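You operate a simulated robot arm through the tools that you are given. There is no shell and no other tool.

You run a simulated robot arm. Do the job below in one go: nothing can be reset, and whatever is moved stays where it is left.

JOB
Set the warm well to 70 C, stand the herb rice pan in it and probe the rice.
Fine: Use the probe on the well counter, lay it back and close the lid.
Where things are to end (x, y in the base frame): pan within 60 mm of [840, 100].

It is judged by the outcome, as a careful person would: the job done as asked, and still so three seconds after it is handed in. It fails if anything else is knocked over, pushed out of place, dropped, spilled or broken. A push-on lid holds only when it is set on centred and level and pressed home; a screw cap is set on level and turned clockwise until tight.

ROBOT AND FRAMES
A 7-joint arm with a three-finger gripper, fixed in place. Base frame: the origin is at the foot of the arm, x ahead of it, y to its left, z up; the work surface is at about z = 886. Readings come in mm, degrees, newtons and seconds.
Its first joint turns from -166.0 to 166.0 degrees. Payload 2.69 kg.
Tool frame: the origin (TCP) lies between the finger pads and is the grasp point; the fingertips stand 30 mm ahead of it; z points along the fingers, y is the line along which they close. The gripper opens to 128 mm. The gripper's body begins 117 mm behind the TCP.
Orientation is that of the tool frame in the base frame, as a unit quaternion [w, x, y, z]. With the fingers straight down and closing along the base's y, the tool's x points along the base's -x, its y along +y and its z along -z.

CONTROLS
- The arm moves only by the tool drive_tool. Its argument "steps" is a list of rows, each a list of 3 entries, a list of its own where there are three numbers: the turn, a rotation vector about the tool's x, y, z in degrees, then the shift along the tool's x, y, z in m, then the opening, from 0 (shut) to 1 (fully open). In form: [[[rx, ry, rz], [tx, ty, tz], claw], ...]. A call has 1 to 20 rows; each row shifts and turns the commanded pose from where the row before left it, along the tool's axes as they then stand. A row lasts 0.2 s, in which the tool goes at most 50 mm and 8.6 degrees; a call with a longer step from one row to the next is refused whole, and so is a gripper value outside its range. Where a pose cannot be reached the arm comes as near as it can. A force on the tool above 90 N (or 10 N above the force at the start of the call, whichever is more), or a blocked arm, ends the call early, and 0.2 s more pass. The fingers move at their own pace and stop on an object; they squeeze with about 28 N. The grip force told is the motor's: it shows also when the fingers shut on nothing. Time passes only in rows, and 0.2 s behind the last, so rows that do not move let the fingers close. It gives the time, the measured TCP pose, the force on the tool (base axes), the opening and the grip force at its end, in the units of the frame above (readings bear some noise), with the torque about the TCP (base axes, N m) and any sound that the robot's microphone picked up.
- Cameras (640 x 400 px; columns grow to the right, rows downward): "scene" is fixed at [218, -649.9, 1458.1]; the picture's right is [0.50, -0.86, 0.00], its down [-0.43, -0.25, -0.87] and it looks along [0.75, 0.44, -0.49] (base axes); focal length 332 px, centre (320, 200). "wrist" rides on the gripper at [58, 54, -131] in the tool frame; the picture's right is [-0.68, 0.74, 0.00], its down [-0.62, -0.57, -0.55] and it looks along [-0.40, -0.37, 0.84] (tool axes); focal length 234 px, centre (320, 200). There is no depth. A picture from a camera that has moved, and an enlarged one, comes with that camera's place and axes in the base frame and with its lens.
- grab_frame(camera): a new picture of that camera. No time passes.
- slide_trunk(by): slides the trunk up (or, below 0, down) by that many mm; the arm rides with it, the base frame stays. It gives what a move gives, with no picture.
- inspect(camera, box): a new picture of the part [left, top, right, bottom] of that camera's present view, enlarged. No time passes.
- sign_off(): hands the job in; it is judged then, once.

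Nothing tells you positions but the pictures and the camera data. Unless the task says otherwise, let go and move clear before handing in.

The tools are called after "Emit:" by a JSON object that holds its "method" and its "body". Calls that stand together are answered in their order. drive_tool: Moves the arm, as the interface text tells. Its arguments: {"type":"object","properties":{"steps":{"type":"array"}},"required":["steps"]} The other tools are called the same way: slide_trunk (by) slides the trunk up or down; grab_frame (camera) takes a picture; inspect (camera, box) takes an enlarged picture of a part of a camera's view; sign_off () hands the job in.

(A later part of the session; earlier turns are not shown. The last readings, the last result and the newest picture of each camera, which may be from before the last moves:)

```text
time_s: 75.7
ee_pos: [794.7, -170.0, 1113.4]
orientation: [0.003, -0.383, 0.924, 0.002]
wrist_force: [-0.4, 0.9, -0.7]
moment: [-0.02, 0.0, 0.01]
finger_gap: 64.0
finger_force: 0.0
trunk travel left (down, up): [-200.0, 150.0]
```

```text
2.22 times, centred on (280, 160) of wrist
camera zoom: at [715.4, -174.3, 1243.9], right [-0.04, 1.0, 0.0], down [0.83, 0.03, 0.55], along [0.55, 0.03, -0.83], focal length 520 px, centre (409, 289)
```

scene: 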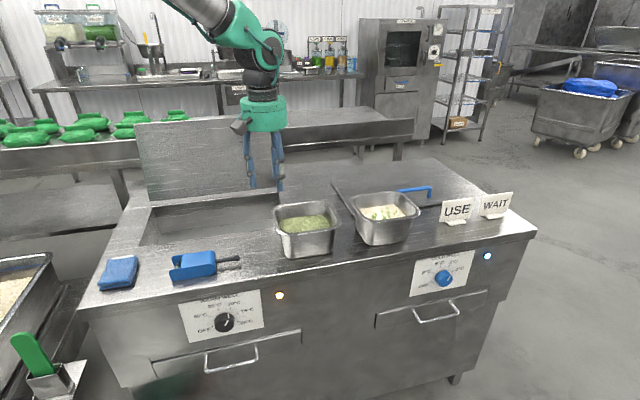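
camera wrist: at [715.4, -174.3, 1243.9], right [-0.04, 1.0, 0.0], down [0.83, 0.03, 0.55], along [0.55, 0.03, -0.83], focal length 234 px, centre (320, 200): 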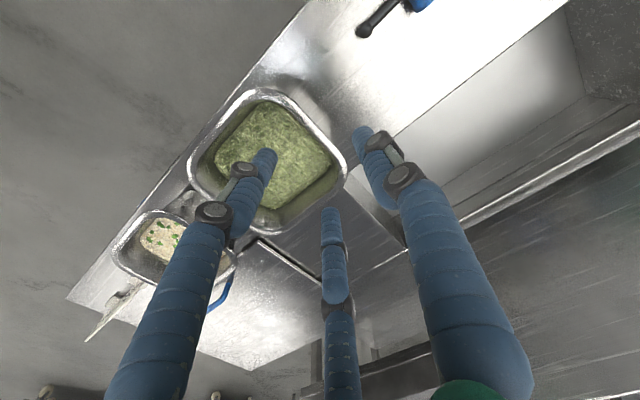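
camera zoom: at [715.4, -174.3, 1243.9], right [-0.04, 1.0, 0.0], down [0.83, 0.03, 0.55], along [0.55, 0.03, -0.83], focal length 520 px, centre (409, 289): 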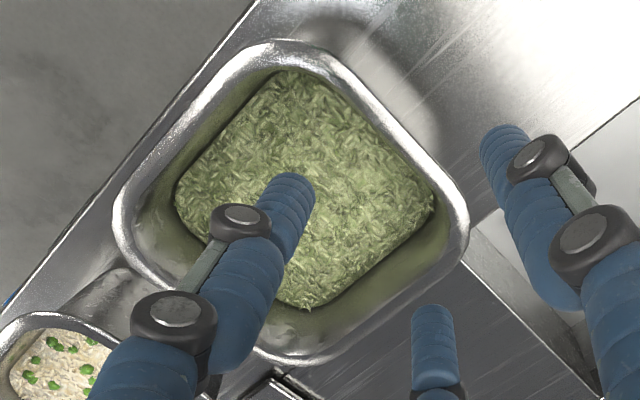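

Emit:
{"method": "drive_tool", "body": {"steps": [[[0, 0, 0], [0.0077, -0.009, 0], 0.5], [[0, 0, 0], [0, 0, 0.04], 0.5], [[0, 0, 0], [0, 0, 0.04], 0.5], [[0, 0, 0], [0, 0, 0], 0.5], [[0, 0, 0], [0, 0, 0], 0.5]]}}

Emit:
{"method": "grab_frame", "body": {"camera": "wrist"}}

Emit:
{"method": "inspect", "body": {"camera": "scene", "box": [230, 120, 390, 270]}}

```text
time_s: 76.9
ee_pos: [798.5, -181.8, 1031.8]
orientation: [0.004, -0.382, 0.924, 0.002]
wrist_force: [0.1, -0.2, 0.5]
moment: [-0.04, -0.01, -0.01]
finger_gap: 63.9
finger_force: 0.1
trunk travel left (down, up): [-200.0, 150.0]
```

```text
taken
camera wrist: at [718.0, -186.5, 1163.8], right [-0.04, 1.0, 0.0], down [0.83, 0.03, 0.55], along [0.55, 0.03, -0.83], focal length 234 px, centre (320, 200)
```

wrist: 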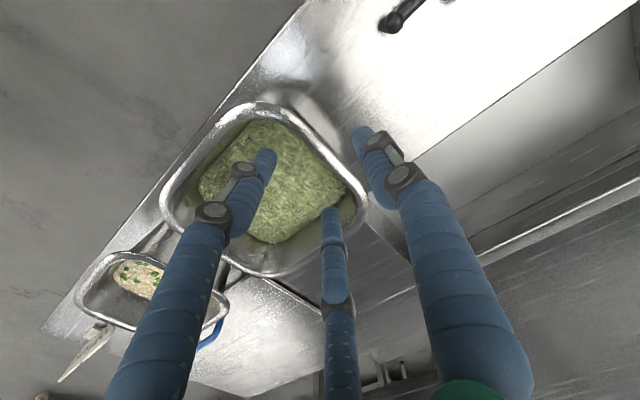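

```text
2.67 times, centred on (310, 195) of scene
camera zoom: at [218.0, -649.9, 1458.1], right [0.5, -0.86, 0.0], down [-0.43, -0.25, -0.87], along [0.75, 0.44, -0.49], focal length 885 px, centre (347, 213)
```

zoom: 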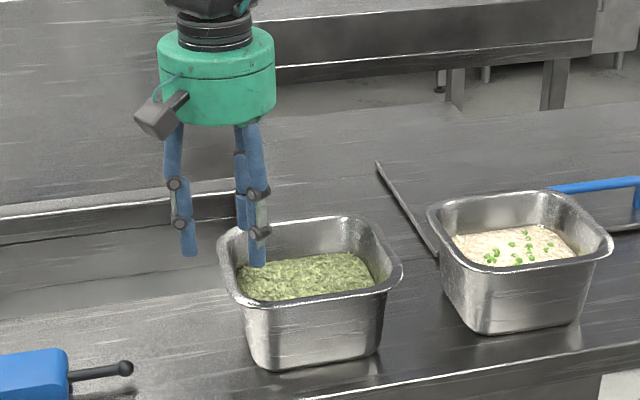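

Emit:
{"method": "inspect", "body": {"camera": "wrist", "box": [240, 90, 400, 220]}}

```text
3.08 times, centred on (320, 155) of wrist
camera zoom: at [718.0, -186.5, 1163.8], right [-0.04, 1.0, 0.0], down [0.83, 0.03, 0.55], along [0.55, 0.03, -0.83], focal length 720 px, centre (320, 338)
```

zoom: 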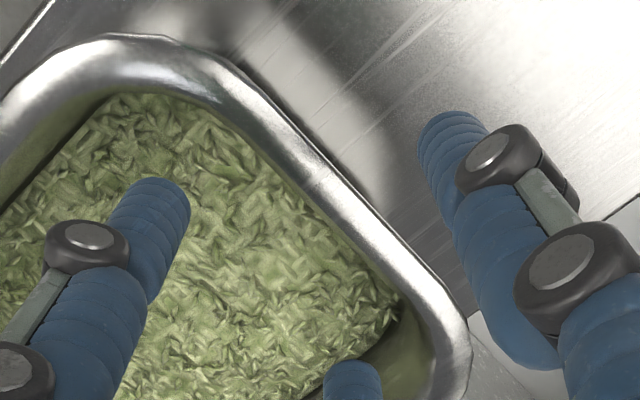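

Emit:
{"method": "drive_tool", "body": {"steps": [[[0, 0, 0], [0.005, 0.005, 0], 0.5], [[0, 0, 0], [0, 0, 0.015], 0.45], [[0, 0, 0], [0, 0, 0.015], 0.4], [[0, 0, 0], [0, 0, 0.01], 0.4], [[0, 0, 0], [0, 0, 0], 0.4], [[0, 0, 0], [0, 0, 0], 0.4]]}}

Emit:
{"method": "inspect", "body": {"camera": "wrist", "box": [240, 90, 400, 220]}}

Emit:
{"method": "inspect", "body": {"camera": "scene", "box": [250, 160, 350, 260]}}

```text
time_s: 78.3
ee_pos: [790.9, -180.7, 989.6]
orientation: [0.004, -0.382, 0.924, 0.001]
wrist_force: [0.8, 0.9, 0.2]
moment: [-0.01, 0.0, 0.02]
finger_gap: 51.0
finger_force: 0.1
trunk travel left (down, up): [-200.0, 150.0]
```

```text
3.08 times, centred on (320, 155) of wrist
camera zoom: at [711.5, -184.5, 1121.5], right [-0.04, 1.0, 0.0], down [0.83, 0.03, 0.55], along [0.55, 0.03, -0.83], focal length 720 px, centre (320, 338)
```

zoom: 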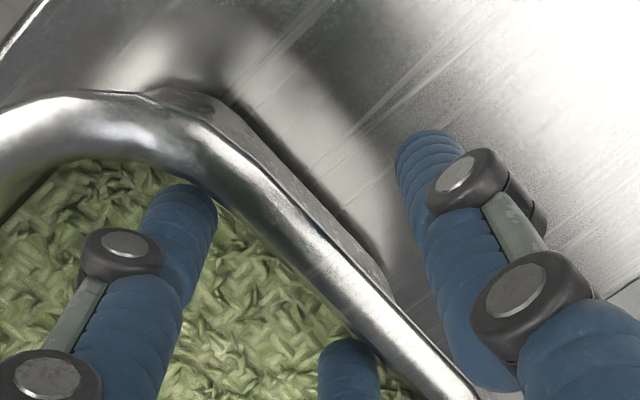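

```text
4.00 times, centred on (300, 210) of scene
camera zoom: at [218.0, -649.9, 1458.1], right [0.5, -0.86, 0.0], down [-0.43, -0.25, -0.87], along [0.75, 0.44, -0.49], focal length 1327 px, centre (400, 160)
```

zoom: 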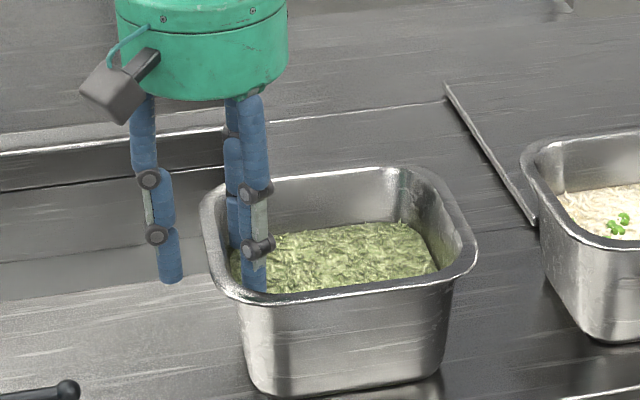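

Emit:
{"method": "drive_tool", "body": {"steps": [[[0, 0, 0], [0, 0.003, 0.005], 0.4], [[0, 0, 0], [0, 0, 0.005], 0.35], [[0, 0, 0], [0, 0, 0], 0.25], [[0, 0, 0], [0, 0, 0], 0.18], [[0, 0, 0], [0, 0, 0], 0.1], [[0, 0, 0], [0, 0, 0], 0.05], [[0, 0, 0], [0, 0, 0], 0.0], [[0, 0, 0], [0, 0, 0], 0.0]]}}

Emit:
{"method": "inspect", "body": {"camera": "wrist", "box": [240, 90, 400, 220]}}

Emit:
{"method": "inspect", "body": {"camera": "scene", "box": [250, 160, 350, 260]}}

```text
time_s: 80.1
ee_pos: [789.3, -179.0, 979.9]
orientation: [0.003, -0.383, 0.924, 0.001]
wrist_force: [0.5, -2.4, 0.4]
moment: [-0.7, -0.52, -0.04]
finger_gap: 26.6
finger_force: 28.6
trunk travel left (down, up): [-200.0, 150.0]
```

```text
3.08 times, centred on (320, 155) of wrist
camera zoom: at [709.6, -183.7, 1111.7], right [-0.04, 1.0, 0.0], down [0.83, 0.03, 0.55], along [0.55, 0.03, -0.83], focal length 720 px, centre (320, 338)
```

zoom: 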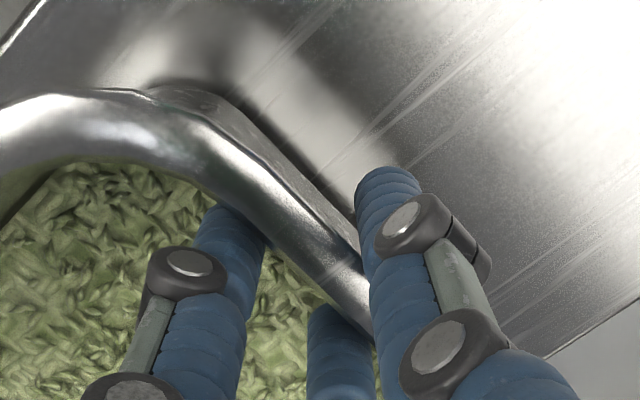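

```text
4.00 times, centred on (300, 210) of scene
camera zoom: at [218.0, -649.9, 1458.1], right [0.5, -0.86, 0.0], down [-0.43, -0.25, -0.87], along [0.75, 0.44, -0.49], focal length 1327 px, centre (400, 160)
```

zoom: 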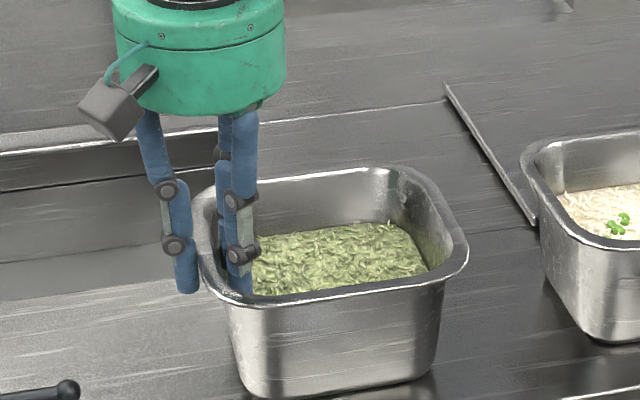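

Gripped on the left wall. I'll lift a little to test the hold.

Emit:
{"method": "drive_tool", "body": {"steps": [[[0, 0, 0], [0, 0, -0.004], 0.0], [[0, 0, 0], [0, 0, -0.005], 0.0], [[0, 0, 0], [0, 0, -0.006], 0.0], [[0, 0, 0], [0, 0, 0], 0.0], [[0, 0, 0], [0, 0, 0], 0.0]]}}

Emit:
{"method": "inspect", "body": {"camera": "scene", "box": [250, 160, 350, 260]}}

Emit:
{"method": "inspect", "body": {"camera": "wrist", "box": [200, 70, 400, 230]}}

```text
time_s: 81.3
ee_pos: [788.4, -180.1, 995.6]
orientation: [0.003, -0.383, 0.924, 0.002]
wrist_force: [-0.6, -1.5, -4.6]
moment: [-0.19, 0.02, -0.11]
finger_gap: 23.9
finger_force: 28.3
trunk travel left (down, up): [-200.0, 150.0]
```

```text
4.00 times, centred on (300, 210) of scene
camera zoom: at [218.0, -649.9, 1458.1], right [0.5, -0.86, 0.0], down [-0.43, -0.25, -0.87], along [0.75, 0.44, -0.49], focal length 1327 px, centre (400, 160)
```

zoom: 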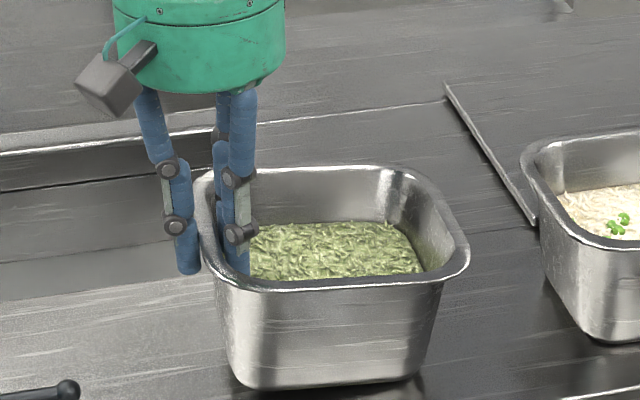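

```text
2.50 times, centred on (300, 150) of wrist
camera zoom: at [709.7, -184.1, 1126.7], right [-0.04, 1.0, 0.0], down [0.83, 0.03, 0.55], along [0.55, 0.03, -0.83], focal length 585 px, centre (370, 325)
```

zoom: 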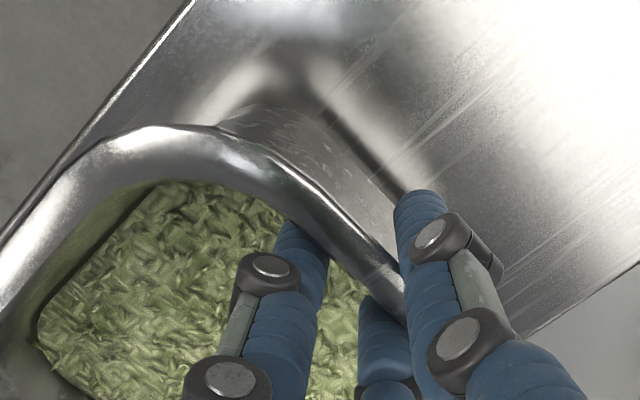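

The pan only tips about its far edge with a one-wall grip, so it would not stay level. I'll set it back and instead spread the digits inside the pan against its walls, which holds it level about its centre.

Emit:
{"method": "drive_tool", "body": {"steps": [[[0, 0, 0], [0, 0, 0.006], 0.0], [[0, 0, 0], [0, 0, 0.005], 0.0], [[0, 0, 0], [0, 0, 0.004], 0.0], [[0, 0, 0], [0, 0, 0], 0.1], [[0, 0, 0], [0, 0, 0], 0.2], [[0, 0, 0], [0, 0, 0], 0.3], [[0, 0, 0], [0, 0, 0], 0.4], [[0, 0, 0], [0, 0, -0.02], 0.4], [[0, 0, 0], [0, 0, -0.04], 0.5], [[0, 0, 0], [0, 0, -0.04], 0.5], [[0, 0, 0], [0, 0, 0], 0.5]]}}

Emit:
{"method": "grab_frame", "body": {"camera": "wrist"}}

Emit:
{"method": "inspect", "body": {"camera": "scene", "box": [230, 150, 390, 270]}}

```text
time_s: 83.7
ee_pos: [788.6, -180.7, 1081.4]
orientation: [0.004, -0.383, 0.924, 0.001]
wrist_force: [-0.2, 0.4, 0.2]
moment: [0.01, -0.03, -0.02]
finger_gap: 63.8
finger_force: 0.1
trunk travel left (down, up): [-200.0, 150.0]
```

```text
taken
camera wrist: at [710.3, -186.1, 1213.3], right [-0.04, 1.0, 0.0], down [0.83, 0.03, 0.55], along [0.55, 0.03, -0.83], focal length 234 px, centre (320, 200)
```

wrist: 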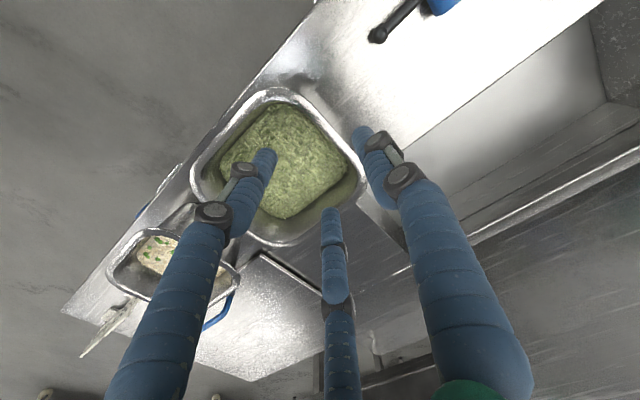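

```text
3.33 times, centred on (310, 210) of scene
camera zoom: at [218.0, -649.9, 1458.1], right [0.5, -0.86, 0.0], down [-0.43, -0.25, -0.87], along [0.75, 0.44, -0.49], focal length 1106 px, centre (353, 167)
```

zoom: 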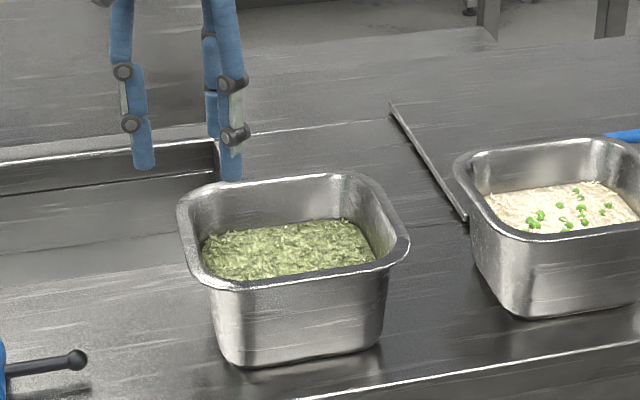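

Emit:
{"method": "inspect", "body": {"camera": "wrist", "box": [170, 70, 390, 250]}}

```text
2.22 times, centred on (280, 160) of wrist
camera zoom: at [710.3, -186.1, 1213.3], right [-0.04, 1.0, 0.0], down [0.83, 0.03, 0.55], along [0.55, 0.03, -0.83], focal length 520 px, centre (409, 289)
```

zoom: 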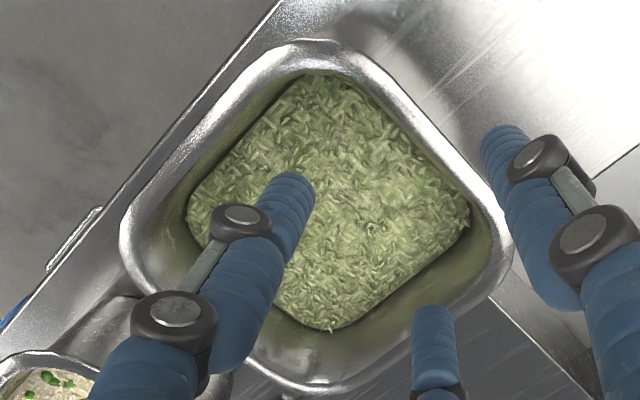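

The pan stands undisturbed with its rim about 164 x 175 mm, centred at depth 437, along 757 (about (844, -226)). I'll turn the hand and centre it over the pan.

Emit:
{"method": "drive_tool", "body": {"steps": [[[0, 0, 8.1818], [0, 0, 0], 0.5], [[0, 0, 8.1818], [0, 0, 0], 0.5], [[0, 0, 8.1818], [0, 0, 0], 0.5], [[0, 0, 8.1818], [0, 0, 0], 0.5], [[0, 0, 8.1818], [0, 0, 0], 0.5], [[0, 0, 8.1818], [0, 0, 0], 0.5], [[0, 0, 8.1818], [0, 0, 0], 0.5], [[0, 0, 8.1818], [0, 0, 0], 0.5], [[0, 0, 8.1818], [0, 0, 0], 0.5], [[0, 0, 8.1818], [0, 0, 0], 0.5], [[0, 0, 8.1818], [0, 0, 0], 0.5], [[0, 0, 0], [-0.036, -0.0025, 0], 0.5], [[0, 0, 0], [-0.036, -0.0025, 0], 0.5], [[0, 0, 0], [0, 0, 0], 0.5], [[0, 0, 0], [0, 0, 0], 0.5]]}}

Emit:
{"method": "grab_frame", "body": {"camera": "wrist"}}

Emit:
{"method": "inspect", "body": {"camera": "scene", "box": [230, 130, 390, 270]}}

```text
time_s: 86.9
ee_pos: [833.1, -234.2, 1079.8]
orientation: [0.001, 0.382, 0.924, 0.004]
wrist_force: [-0.6, 0.6, 0.8]
moment: [-0.03, -0.03, 0.01]
finger_gap: 63.9
finger_force: 0.1
trunk travel left (down, up): [-200.0, 150.0]
```

```text
taken
camera wrist: at [830.5, -155.9, 1212.7], right [1.0, 0.04, 0.01], down [0.03, -0.84, 0.54], along [0.03, -0.54, -0.84], focal length 234 px, centre (320, 200)
```

wrist: 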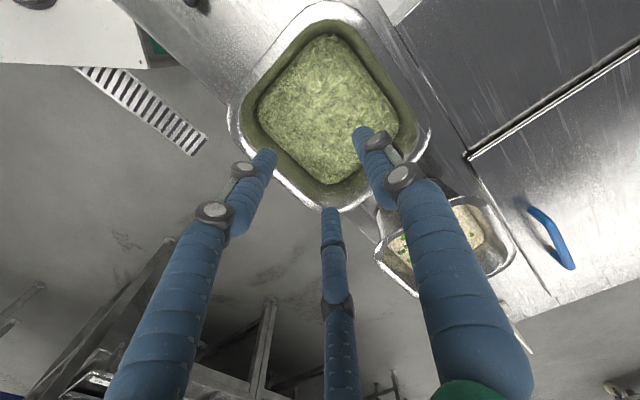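

```text
2.86 times, centred on (310, 200) of scene
camera zoom: at [218.0, -649.9, 1458.1], right [0.5, -0.86, 0.0], down [-0.43, -0.25, -0.87], along [0.75, 0.44, -0.49], focal length 948 px, centre (349, 200)
```

zoom: 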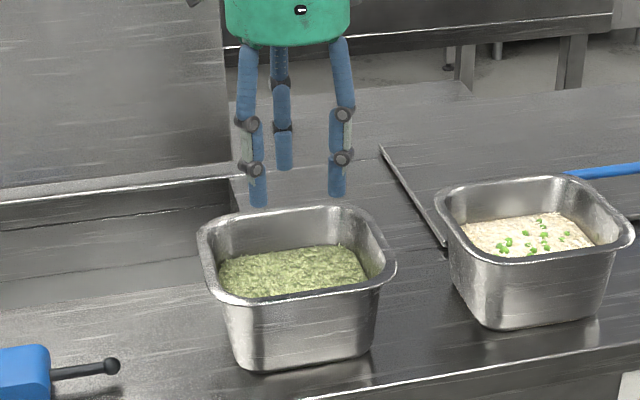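

The digits are centred over the pan. I'll descend inside it, keeping above the rice.

Emit:
{"method": "drive_tool", "body": {"steps": [[[0, 0, 0], [-0.002, 0.004, 0], 0.5], [[0, 0, 0], [0, 0, 0.035], 0.5], [[0, 0, 0], [0, 0, 0.03], 0.5], [[0, 0, 0], [0, 0, 0.02], 0.5], [[0, 0, 0], [0, 0, 0.01], 0.5], [[0, 0, 0], [0, 0, 0], 0.5], [[0, 0, 0], [0, 0, 0], 0.5]]}}

Emit:
{"method": "grab_frame", "body": {"camera": "wrist"}}

Emit:
{"method": "inspect", "body": {"camera": "scene", "box": [250, 160, 360, 260]}}

```text
time_s: 88.5
ee_pos: [839.4, -232.0, 984.6]
orientation: [0.002, 0.383, 0.924, 0.004]
wrist_force: [0.6, 0.2, 0.0]
moment: [-0.01, 0.03, -0.03]
finger_gap: 63.9
finger_force: 0.1
trunk travel left (down, up): [-200.0, 150.0]
```

```text
taken
camera wrist: at [835.9, -153.6, 1117.7], right [1.0, 0.04, 0.01], down [0.03, -0.84, 0.54], along [0.03, -0.54, -0.84], focal length 234 px, centre (320, 200)
```

wrist: 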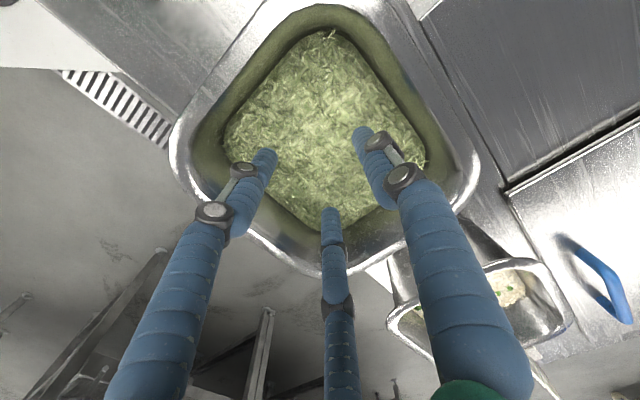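

```text
4.00 times, centred on (305, 210) of scene
camera zoom: at [218.0, -649.9, 1458.1], right [0.5, -0.86, 0.0], down [-0.43, -0.25, -0.87], along [0.75, 0.44, -0.49], focal length 1327 px, centre (380, 160)
```

zoom: 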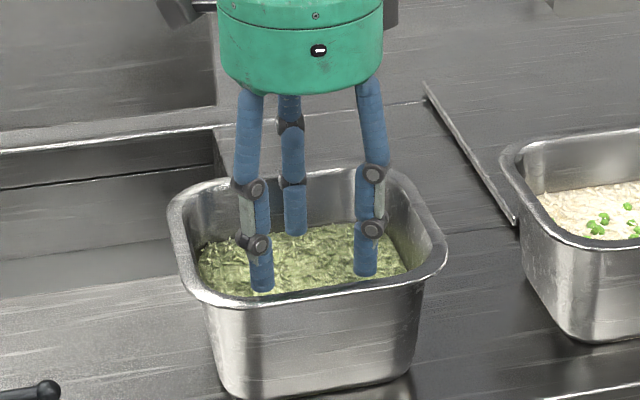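

Emit:
{"method": "drive_tool", "body": {"steps": [[[0, 0, 0], [0, 0, 0.005], 0.5], [[0, 0, 0], [0, 0, 0.004], 0.5], [[0, 0, 0], [0, 0, 0], 0.7], [[0, 0, 0], [0, 0, 0], 0.8], [[0, 0, 0], [0, 0, 0], 0.85], [[0, 0, 0], [0, 0, 0], 0.9], [[0, 0, 0], [0, 0, 0], 0.95], [[0, 0, 0], [0, 0, 0], 1.0], [[0, 0, 0], [0, 0, 0], 1.0]]}}

Emit:
{"method": "grab_frame", "body": {"camera": "wrist"}}

Emit:
{"method": "inspect", "body": {"camera": "scene", "box": [250, 160, 360, 260]}}

```text
time_s: 90.5
ee_pos: [840.2, -231.4, 976.4]
orientation: [0.001, 0.382, 0.924, 0.003]
wrist_force: [-0.8, -1.5, -0.9]
moment: [0.02, 0.06, -0.02]
finger_gap: 128.2
finger_force: 0.1
trunk travel left (down, up): [-200.0, 150.0]
```

```text
taken
camera wrist: at [836.3, -153.3, 1108.9], right [1.0, 0.04, 0.01], down [0.03, -0.84, 0.54], along [0.03, -0.54, -0.84], focal length 234 px, centre (320, 200)
```

wrist: 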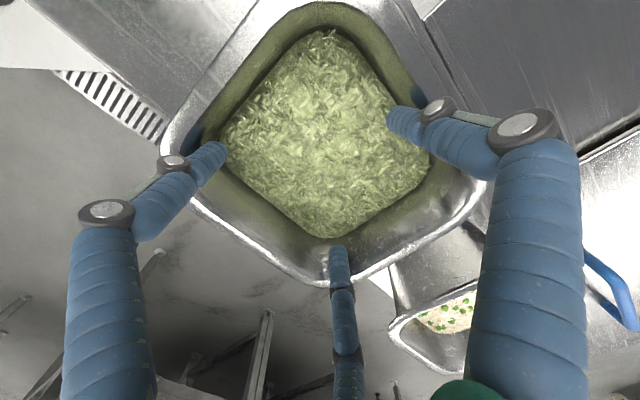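

```text
4.00 times, centred on (305, 210) of scene
camera zoom: at [218.0, -649.9, 1458.1], right [0.5, -0.86, 0.0], down [-0.43, -0.25, -0.87], along [0.75, 0.44, -0.49], focal length 1327 px, centre (380, 160)
```

zoom: 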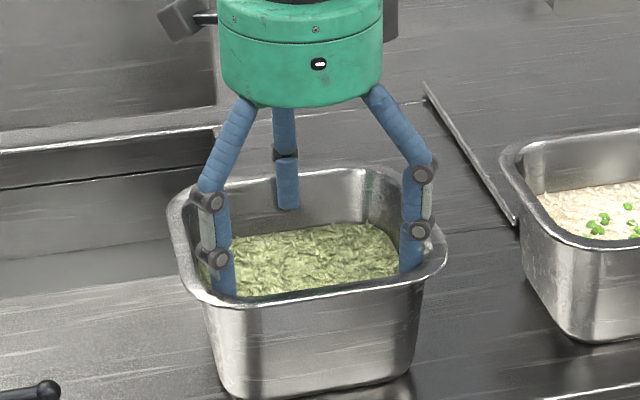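

Fully open the digits fall just short of these walls in this orientation. Turned 90°, the digit pair spans more and will reach, so I'll draw in, rotate and re-centre.

Emit:
{"method": "drive_tool", "body": {"steps": [[[0, 0, 0], [0, 0, 0], 0.6], [[0, 0, 0], [0, 0, 0], 0.4], [[0, 0, 0], [0, 0.0095, -0.03], 0.4], [[0, 0, -8.1818], [0, 0, 0], 0.4], [[0, 0, -8.1818], [0, 0, 0], 0.4], [[0, 0, -8.1818], [0, 0, 0], 0.4], [[0, 0, -8.1818], [0, 0, 0], 0.4], [[0, 0, -8.1818], [0, 0, 0], 0.4], [[0, 0, -8.1818], [0, 0, 0], 0.4], [[0, 0, -8.1818], [0, 0, 0], 0.4], [[0, 0, -8.1818], [0, 0, 0], 0.4], [[0, 0, -8.1818], [0, 0, 0], 0.4], [[0, 0, -8.1818], [0, 0, 0], 0.4], [[0, 0, -8.1818], [0, 0, 0], 0.4], [[0, 0, 0], [0, -0.002, 0], 0.5], [[0, 0, 0], [0, 0, 0], 0.5]]}}

Emit:
{"method": "grab_frame", "body": {"camera": "wrist"}}

Emit:
{"method": "inspect", "body": {"camera": "scene", "box": [250, 160, 360, 260]}}

```text
time_s: 93.9
ee_pos: [849.3, -226.9, 1007.3]
orientation: [0.003, -0.383, 0.924, 0.002]
wrist_force: [0.5, 0.4, -0.6]
moment: [0.0, 0.01, 0.02]
finger_gap: 63.9
finger_force: 0.1
trunk travel left (down, up): [-200.0, 150.0]
```

```text
taken
camera wrist: at [769.4, -231.2, 1138.4], right [-0.04, 1.0, 0.0], down [0.83, 0.03, 0.55], along [0.55, 0.03, -0.83], focal length 234 px, centre (320, 200)
```

wrist: 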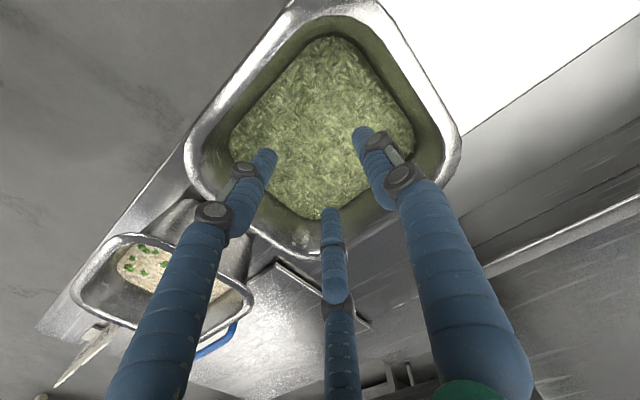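

```text
4.00 times, centred on (305, 210) of scene
camera zoom: at [218.0, -649.9, 1458.1], right [0.5, -0.86, 0.0], down [-0.43, -0.25, -0.87], along [0.75, 0.44, -0.49], focal length 1327 px, centre (380, 160)
```

zoom: 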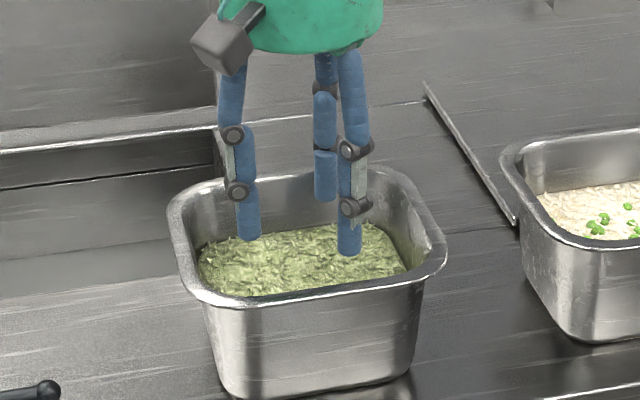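

Emit:
{"method": "drive_tool", "body": {"steps": [[[0, 0, 0], [0, 0, 0.015], 0.5], [[0, 0, 0], [0, 0, 0.012], 0.5], [[0, 0, 0], [0, 0, 0.006], 0.6], [[0, 0, 0], [0, 0, 0], 0.75], [[0, 0, 0], [0, 0, 0], 0.85], [[0, 0, 0], [0, 0, 0], 0.9], [[0, 0, 0], [0, 0, 0], 0.95], [[0, 0, 0], [0, 0, 0], 1.0], [[0, 0, 0], [0, 0, 0], 1.0]]}}

Emit:
{"method": "grab_frame", "body": {"camera": "wrist"}}

Emit:
{"method": "inspect", "body": {"camera": "scene", "box": [250, 160, 360, 260]}}

```text
time_s: 95.9
ee_pos: [848.7, -227.3, 973.8]
orientation: [0.004, -0.383, 0.924, 0.001]
wrist_force: [0.4, -1.8, -1.4]
moment: [-0.01, -0.01, -0.04]
finger_gap: 127.3
finger_force: 0.1
trunk travel left (down, up): [-200.0, 150.0]
```

```text
taken
camera wrist: at [768.8, -230.9, 1105.9], right [-0.04, 1.0, 0.0], down [0.83, 0.03, 0.55], along [0.55, 0.03, -0.83], focal length 234 px, centre (320, 200)
```

wrist: 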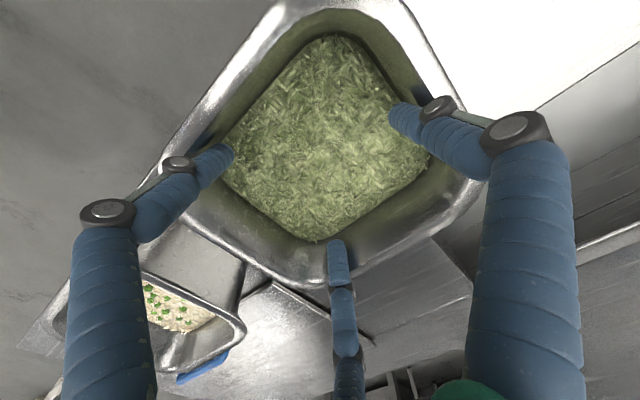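

```text
4.00 times, centred on (305, 210) of scene
camera zoom: at [218.0, -649.9, 1458.1], right [0.5, -0.86, 0.0], down [-0.43, -0.25, -0.87], along [0.75, 0.44, -0.49], focal length 1327 px, centre (380, 160)
```

zoom: 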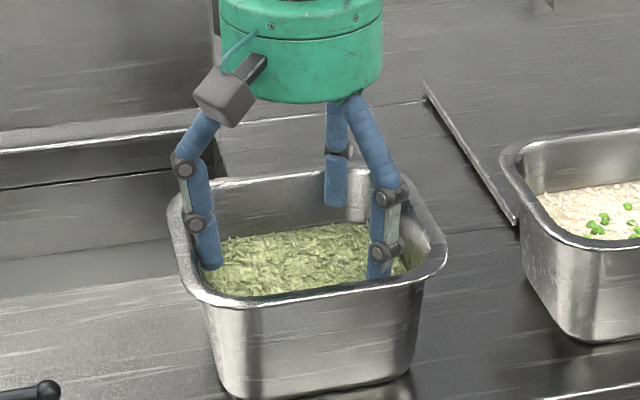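

Even fully open the digits only just touch, so that hold is too weak. The one-wall grip tipped because vertical digits can't oppose the overhanging rim. I'll instead tilt the hand about 25° so the outer digit bears low on the wall and the inner ones under the lip.

Emit:
{"method": "drive_tool", "body": {"steps": [[[0, 0, 0], [0, 0, 0], 0.7], [[0, 0, 0], [0, 0, 0], 0.4], [[0, 0, 0], [0, 0, -0.04], 0.4], [[0, 0, 0], [0, 0, -0.05], 0.4], [[0, 0, 0], [0, 0, -0.05], 0.4], [[0, 0, 0], [0, 0.04, 0], 0.4], [[0, 0, 0], [0, 0.04, 0], 0.4], [[0, 0, 0], [0, 0.04, 0], 0.4], [[8.3333, 0, 0], [0, 0, 0], 0.4], [[8.3333, 0, 0], [0, 0, 0], 0.4], [[8.3333, 0, 0], [0, 0, 0], 0.4], [[0, 0, 0], [0, 0, 0], 0.4], [[0, 0, 0], [0, 0, 0], 0.4]]}}

Emit:
{"method": "grab_frame", "body": {"camera": "wrist"}}

Emit:
{"method": "inspect", "body": {"camera": "scene", "box": [210, 100, 390, 270]}}

```text
time_s: 98.7
ee_pos: [763.1, -143.8, 1114.3]
orientation: [0.086, -0.373, 0.902, -0.199]
wrist_force: [0.8, -1.2, 0.8]
moment: [-0.03, 0.0, -0.01]
finger_gap: 51.3
finger_force: 0.0
trunk travel left (down, up): [-200.0, 150.0]
```

```text
taken
camera wrist: at [648.2, -111.8, 1211.1], right [0.01, 0.95, -0.31], down [0.63, 0.23, 0.74], along [0.78, -0.2, -0.6], focal length 234 px, centre (320, 200)
```

wrist: 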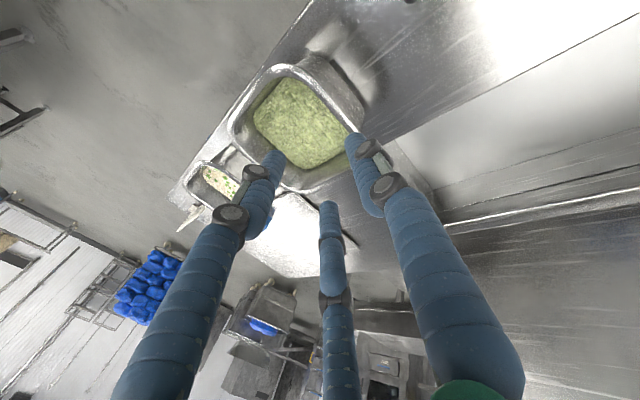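

```text
2.35 times, centred on (300, 185) of scene
camera zoom: at [218.0, -649.9, 1458.1], right [0.5, -0.86, 0.0], down [-0.43, -0.25, -0.87], along [0.75, 0.44, -0.49], focal length 780 px, centre (367, 235)
```

zoom: 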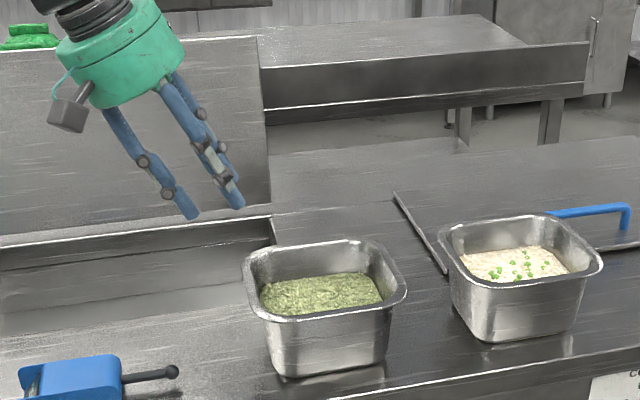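

Emit:
{"method": "drive_tool", "body": {"steps": [[[0, 0, 0], [0, 0.014, 0], 0.4], [[0, 0, 0], [0, 0.0136, 0], 0.4], [[0, 0, 0], [0, 0, 0.035], 0.4], [[0, 0, 0], [0, 0, 0.035], 0.4], [[0, 0, 0], [0, 0, 0.0335], 0.4], [[0, 0, 0], [0, 0, 0], 0.4], [[0, 0, 0], [0, 0, 0], 0.4]]}}

Emit:
{"method": "grab_frame", "body": {"camera": "wrist"}}

Emit:
{"method": "inspect", "body": {"camera": "scene", "box": [230, 150, 350, 260]}}

```text
time_s: 100.3
ee_pos: [774.7, -156.4, 1010.2]
orientation: [0.086, -0.374, 0.902, -0.199]
wrist_force: [0.3, -0.1, -0.7]
moment: [-0.03, 0.0, 0.04]
finger_gap: 51.1
finger_force: 0.1
trunk travel left (down, up): [-200.0, 150.0]
```

```text
taken
camera wrist: at [660.6, -124.6, 1106.1], right [0.01, 0.95, -0.31], down [0.63, 0.23, 0.74], along [0.78, -0.2, -0.6], focal length 234 px, centre (320, 200)
```

wrist: 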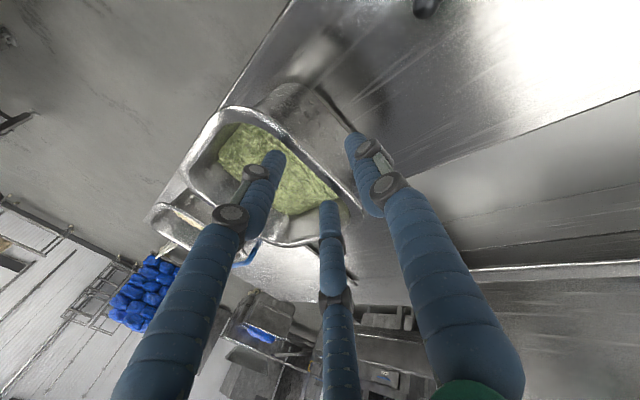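

```text
3.64 times, centred on (290, 205) of scene
camera zoom: at [218.0, -649.9, 1458.1], right [0.5, -0.86, 0.0], down [-0.43, -0.25, -0.87], along [0.75, 0.44, -0.49], focal length 1206 px, centre (429, 182)
```

zoom: 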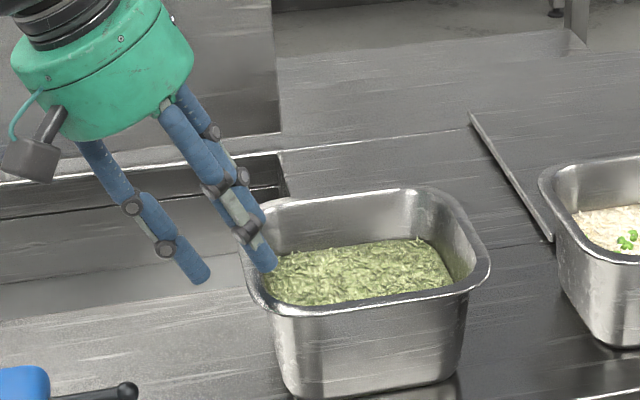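

Emit:
{"method": "drive_tool", "body": {"steps": [[[0, 0, 0], [0, 0, 0.02], 0.4], [[0, 0, 0], [0, 0, 0.016], 0.4], [[0, 0, 0], [0, 0, 0.01], 0.4], [[0, 0, 0], [0, 0, 0], 0.4], [[0, 0, 0], [0, 0, 0], 0.4]]}}

Emit:
{"method": "inspect", "body": {"camera": "wrist", "box": [180, 70, 400, 250]}}

Emit:
{"method": "inspect", "body": {"camera": "scene", "box": [230, 150, 350, 260]}}

```text
time_s: 101.5
ee_pos: [790.9, -169.2, 967.1]
orientation: [0.086, -0.373, 0.902, -0.199]
wrist_force: [0.3, 0.5, 0.9]
moment: [-0.02, 0.01, 0.01]
finger_gap: 51.0
finger_force: 0.1
trunk travel left (down, up): [-200.0, 150.0]
```

```text
2.22 times, centred on (290, 160) of wrist
camera zoom: at [675.6, -137.7, 1064.9], right [0.01, 0.95, -0.31], down [0.63, 0.23, 0.74], along [0.78, -0.2, -0.6], focal length 520 px, centre (387, 289)
```

zoom: 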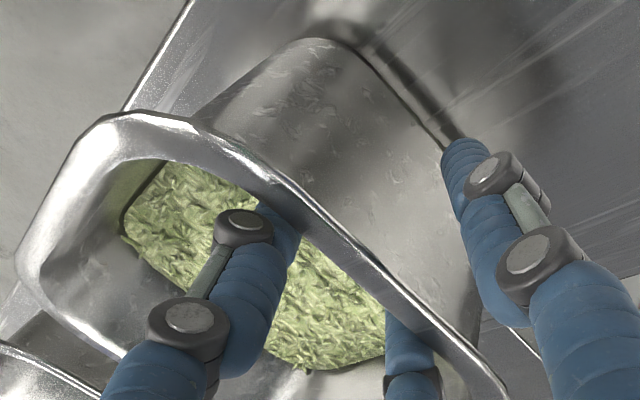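

```text
3.64 times, centred on (290, 205) of scene
camera zoom: at [218.0, -649.9, 1458.1], right [0.5, -0.86, 0.0], down [-0.43, -0.25, -0.87], along [0.75, 0.44, -0.49], focal length 1206 px, centre (429, 182)
```

zoom: 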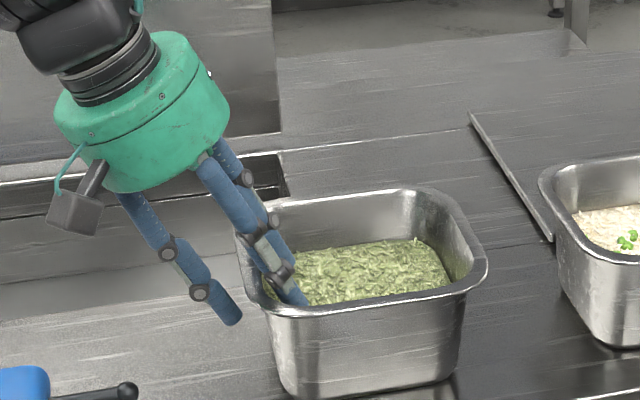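

Emit:
{"method": "drive_tool", "body": {"steps": [[[0, 0, 0], [0, -0.005, 0], 0.4], [[0, 0, 0], [0, -0.004, 0], 0.38], [[0, 0, 0], [0, 0, 0], 0.3], [[0, 0, 0], [0, 0, 0], 0.22], [[0, 0, 0], [0, 0, 0], 0.15], [[0, 0, 0], [0, 0, 0], 0.08], [[0, 0, 0], [0, 0, 0], 0.0], [[0, 0, 0], [0, 0, 0], 0.0]]}}

Emit:
{"method": "inspect", "body": {"camera": "wrist", "box": [180, 70, 400, 250]}}

Emit:
{"method": "inspect", "body": {"camera": "scene", "box": [230, 150, 350, 260]}}

```text
time_s: 103.3
ee_pos: [797.0, -174.1, 969.4]
orientation: [0.086, -0.373, 0.902, -0.199]
wrist_force: [0.8, 0.4, -11.1]
moment: [0.6, 0.63, -0.01]
finger_gap: 19.7
finger_force: 28.1
trunk travel left (down, up): [-200.0, 150.0]
```

```text
2.22 times, centred on (290, 160) of wrist
camera zoom: at [681.6, -143.3, 1067.3], right [0.01, 0.95, -0.31], down [0.63, 0.23, 0.74], along [0.78, -0.2, -0.6], focal length 520 px, centre (387, 289)
```

zoom: 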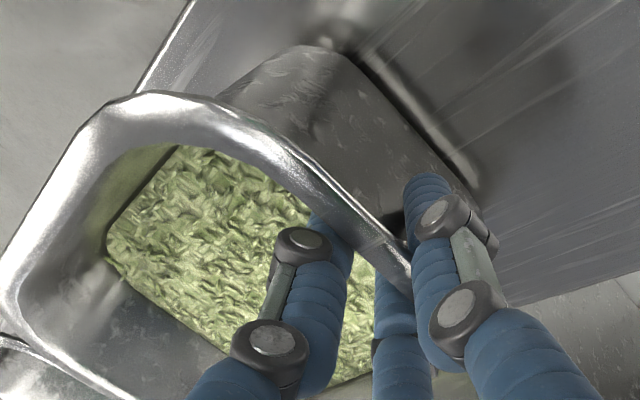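

```text
3.64 times, centred on (290, 205) of scene
camera zoom: at [218.0, -649.9, 1458.1], right [0.5, -0.86, 0.0], down [-0.43, -0.25, -0.87], along [0.75, 0.44, -0.49], focal length 1206 px, centre (429, 182)
```

zoom: 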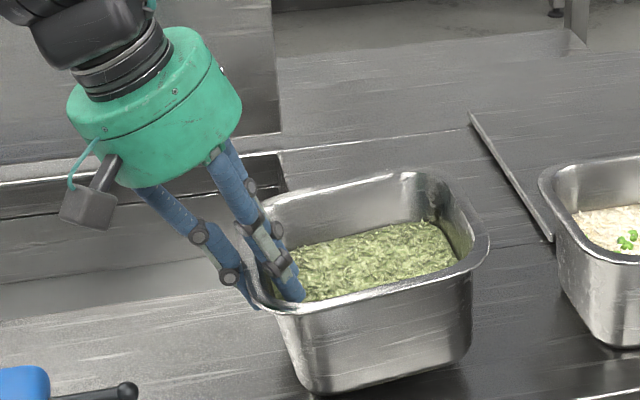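

The grip now carries the whole pan (about 11 N) and even raised its far side slightly. I'll lift a little and level it.

Emit:
{"method": "drive_tool", "body": {"steps": [[[0, 0, 0], [0, -0.0021, -0.0045], 0.0], [[0, 0, 0], [0, -0.0042, -0.0091], 0.0], [[0, 0, 0], [0, -0.0042, -0.0091], 0.0], [[0, 0, 0], [0, 0, 0], 0.0], [[0, 0, 0], [0, 0, 0], 0.0]]}}

Emit:
{"method": "inspect", "body": {"camera": "scene", "box": [230, 150, 350, 260]}}

Emit:
{"method": "grab_frame", "body": {"camera": "wrist"}}

```text
time_s: 104.5
ee_pos: [797.8, -174.3, 994.5]
orientation: [0.086, -0.373, 0.902, -0.199]
wrist_force: [0.6, 0.2, -11.7]
moment: [0.59, 0.63, -0.01]
finger_gap: 19.5
finger_force: 28.2
trunk travel left (down, up): [-200.0, 150.0]
```

```text
3.64 times, centred on (290, 205) of scene
camera zoom: at [218.0, -649.9, 1458.1], right [0.5, -0.86, 0.0], down [-0.43, -0.25, -0.87], along [0.75, 0.44, -0.49], focal length 1206 px, centre (429, 182)
```

zoom: 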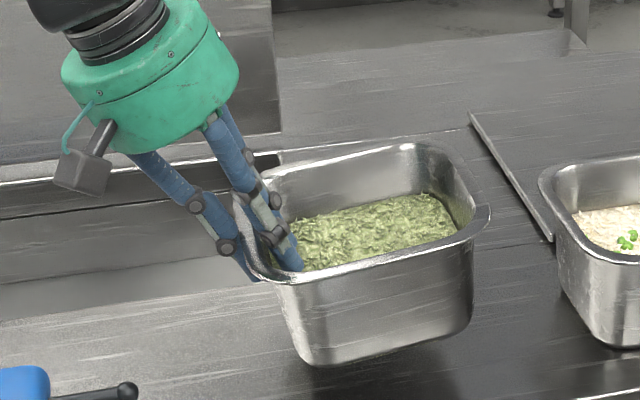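

```text
taken
camera wrist: at [682.0, -143.1, 1092.1], right [0.01, 0.95, -0.31], down [0.63, 0.23, 0.74], along [0.78, -0.2, -0.6], focal length 234 px, centre (320, 200)
```

wrist: 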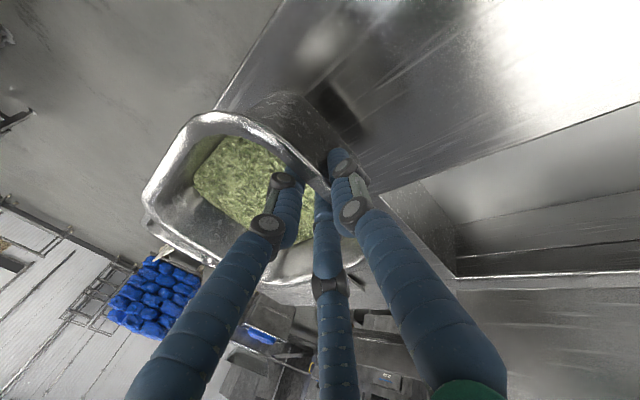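

Held firmly. I'll level it by about 7° and raise it to travel height.

Emit:
{"method": "drive_tool", "body": {"steps": [[[-3.5, 0, 0], [0, 0, 0], 0.0], [[-3.5, 0, 0], [0, 0, 0], 0.0], [[0, 0, 0], [0, -0.0031, -0.0095], 0.0], [[0, 0, 0], [0, -0.0062, -0.019], 0.0], [[0, 0, 0], [0, -0.0062, -0.019], 0.0], [[0, 0, 0], [0, -0.0062, -0.019], 0.0], [[0, 0, 0], [0, -0.0031, -0.0095], 0.0], [[0, 0, 0], [0, 0, 0], 0.0], [[0, 0, 0], [0, 0, 0], 0.0]]}}

Emit:
{"method": "grab_frame", "body": {"camera": "scene"}}

Emit:
{"method": "inspect", "body": {"camera": "scene", "box": [230, 110, 350, 250]}}

Emit:
{"method": "grab_frame", "body": {"camera": "wrist"}}

```text
time_s: 106.5
ee_pos: [796.7, -173.0, 1075.8]
orientation: [0.064, -0.377, 0.913, -0.143]
wrist_force: [-0.3, -0.2, -11.8]
moment: [0.58, 0.55, 0.0]
finger_gap: 19.1
finger_force: 28.7
trunk travel left (down, up): [-200.0, 150.0]
```

```text
taken
```

scene: 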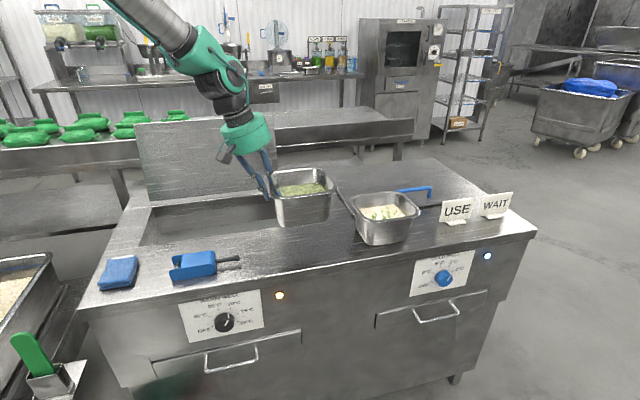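

```text
2.86 times, centred on (290, 180) of scene
camera zoom: at [218.0, -649.9, 1458.1], right [0.5, -0.86, 0.0], down [-0.43, -0.25, -0.87], along [0.75, 0.44, -0.49], focal length 948 px, centre (406, 257)
```

zoom: 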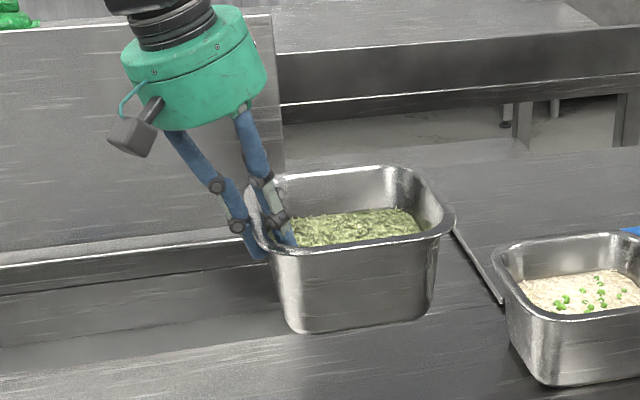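

```text
taken
camera wrist: at [690.3, -150.6, 1184.8], right [-0.02, 0.97, -0.22], down [0.69, 0.17, 0.7], along [0.72, -0.14, -0.68], focal length 234 px, centre (320, 200)
```

wrist: 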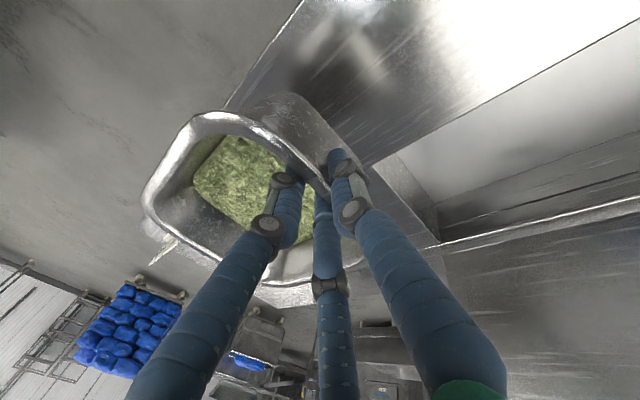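

Level and steady. Now I'll carry it over the well.

Emit:
{"method": "drive_tool", "body": {"steps": [[[0, 0, 0], [-0.0095, 0.0093, -0.003], 0.0], [[0, 0, 0], [-0.0191, 0.0186, -0.0061], 0.0], [[0, 0, 0], [-0.0191, 0.0186, -0.0061], 0.0], [[0, 0, 0], [-0.0191, 0.0186, -0.0061], 0.0], [[0, 0, 0], [-0.0191, 0.0186, -0.0061], 0.0], [[0, 0, 0], [-0.0191, 0.0186, -0.0061], 0.0], [[0, 0, 0], [-0.0191, 0.0186, -0.0061], 0.0], [[0, 0, 0], [-0.0191, 0.0186, -0.0061], 0.0], [[0, 0, 0], [-0.0191, 0.0186, -0.0061], 0.0], [[0, 0, 0], [-0.0191, 0.0186, -0.0061], 0.0], [[0, 0, 0], [-0.0191, 0.0186, -0.0061], 0.0], [[0, 0, 0], [-0.0191, 0.0186, -0.0061], 0.0], [[0, 0, 0], [-0.0095, 0.0093, -0.003], 0.0], [[0, 0, 0], [0, 0, 0], 0.0], [[0, 0, 0], [0, 0, 0], 0.0]]}}

Emit:
{"method": "grab_frame", "body": {"camera": "scene"}}

Emit:
{"method": "grab_frame", "body": {"camera": "wrist"}}

```text
time_s: 109.7
ee_pos: [792.6, 153.6, 1076.1]
orientation: [0.063, -0.377, 0.913, -0.144]
wrist_force: [-0.1, -1.0, -11.2]
moment: [0.54, 0.57, 0.0]
finger_gap: 19.0
finger_force: 28.0
trunk travel left (down, up): [-200.0, 150.0]
```

```text
taken
```

scene: 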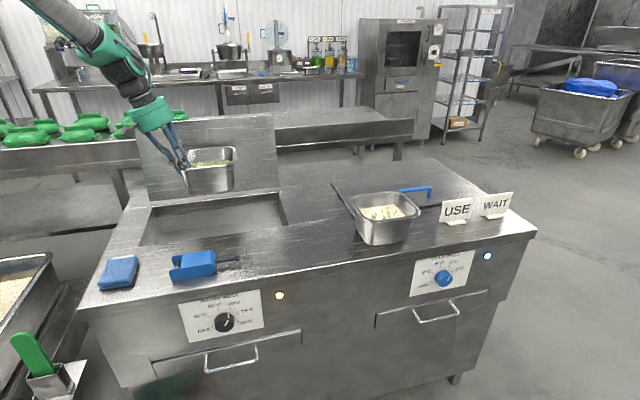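

```text
taken
camera wrist: at [685.7, 176.2, 1185.5], right [-0.02, 0.97, -0.22], down [0.69, 0.17, 0.7], along [0.72, -0.14, -0.68], focal length 234 px, centre (320, 200)
```

wrist: 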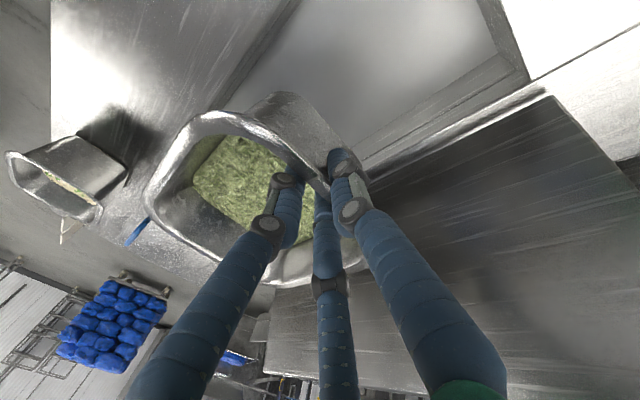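

Emit:
{"method": "inspect", "body": {"camera": "scene", "box": [120, 90, 300, 250]}}

Emit:
{"method": "inspect", "body": {"camera": "wrist", "box": [130, 0, 540, 300]}}

```text
2.50 times, centred on (210, 170) of scene
camera zoom: at [218.0, -649.9, 1458.1], right [0.5, -0.86, 0.0], down [-0.43, -0.25, -0.87], along [0.75, 0.44, -0.49], focal length 829 px, centre (595, 275)
```

zoom: 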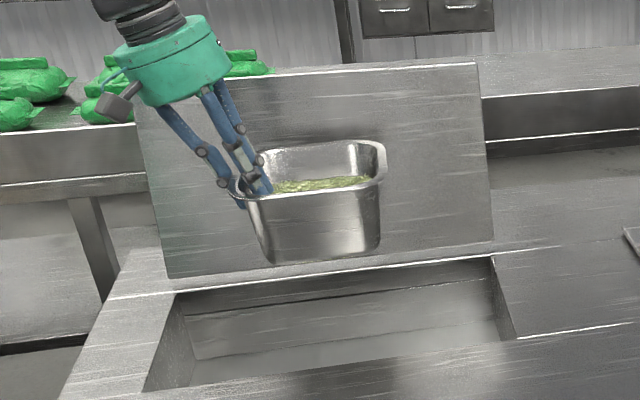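

```text
1.33 times, centred on (335, 150) of wrist
camera zoom: at [685.7, 176.2, 1185.5], right [-0.02, 0.97, -0.22], down [0.69, 0.17, 0.7], along [0.72, -0.14, -0.68], focal length 312 px, centre (300, 267)
```

zoom: 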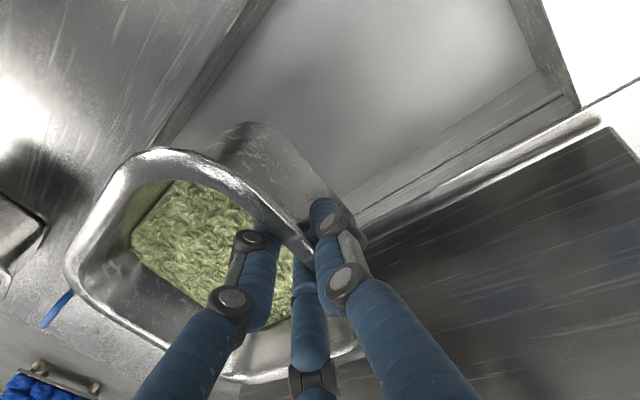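

The pan is centred over the well at about (843, 102). Lowering it in.

Emit:
{"method": "drive_tool", "body": {"steps": [[[0, 0, 0], [0, 0.0045, 0.014], 0.0], [[0, 0, 0], [0, 0.0091, 0.028], 0.0], [[0, 0, 0], [0, 0.0091, 0.028], 0.0], [[0, 0, 0], [0, 0.0091, 0.028], 0.0], [[0, 0, 0], [0, 0.0091, 0.028], 0.0], [[0, 0, 0], [0, 0.0091, 0.028], 0.0], [[0, 0, 0], [0, 0.0091, 0.028], 0.0], [[0, 0, 0], [0, 0.0045, 0.014], 0.0], [[0, 0, 0], [0, 0, 0], 0.0], [[0, 0, 0], [0, 0, 0], 0.0]]}}

Emit:
{"method": "inspect", "body": {"camera": "scene", "box": [120, 120, 300, 280]}}

Emit:
{"method": "grab_frame", "body": {"camera": "wrist"}}

```text
time_s: 111.9
ee_pos: [794.6, 153.7, 869.1]
orientation: [0.063, -0.377, 0.913, -0.143]
wrist_force: [-0.2, 0.0, -10.8]
moment: [0.57, 0.56, -0.03]
finger_gap: 18.7
finger_force: 27.9
trunk travel left (down, up): [-200.0, 150.0]
```

```text
2.50 times, centred on (210, 200) of scene
camera zoom: at [218.0, -649.9, 1458.1], right [0.5, -0.86, 0.0], down [-0.43, -0.25, -0.87], along [0.75, 0.44, -0.49], focal length 829 px, centre (595, 200)
```

zoom: 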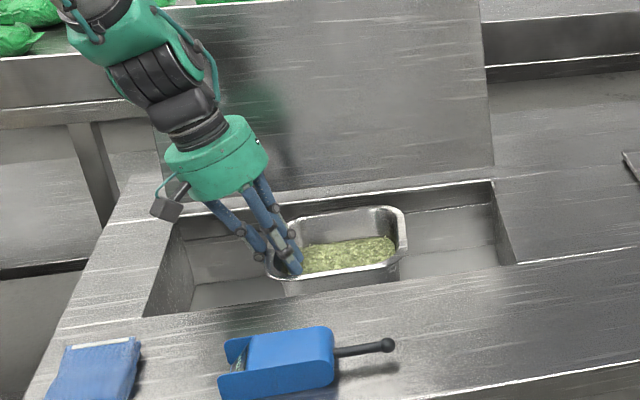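

```text
taken
camera wrist: at [686.9, 177.4, 978.5], right [-0.02, 0.97, -0.22], down [0.69, 0.17, 0.7], along [0.72, -0.14, -0.68], focal length 234 px, centre (320, 200)
```

wrist: 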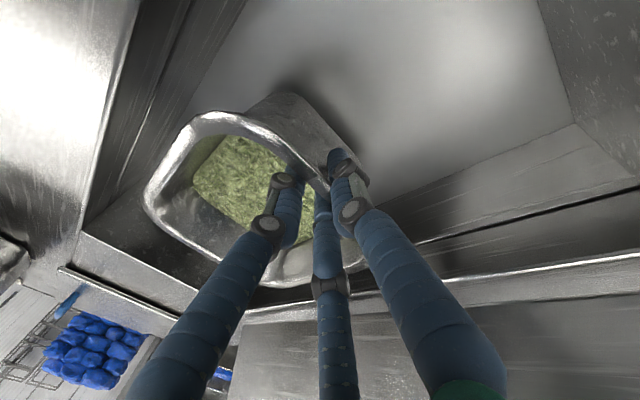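

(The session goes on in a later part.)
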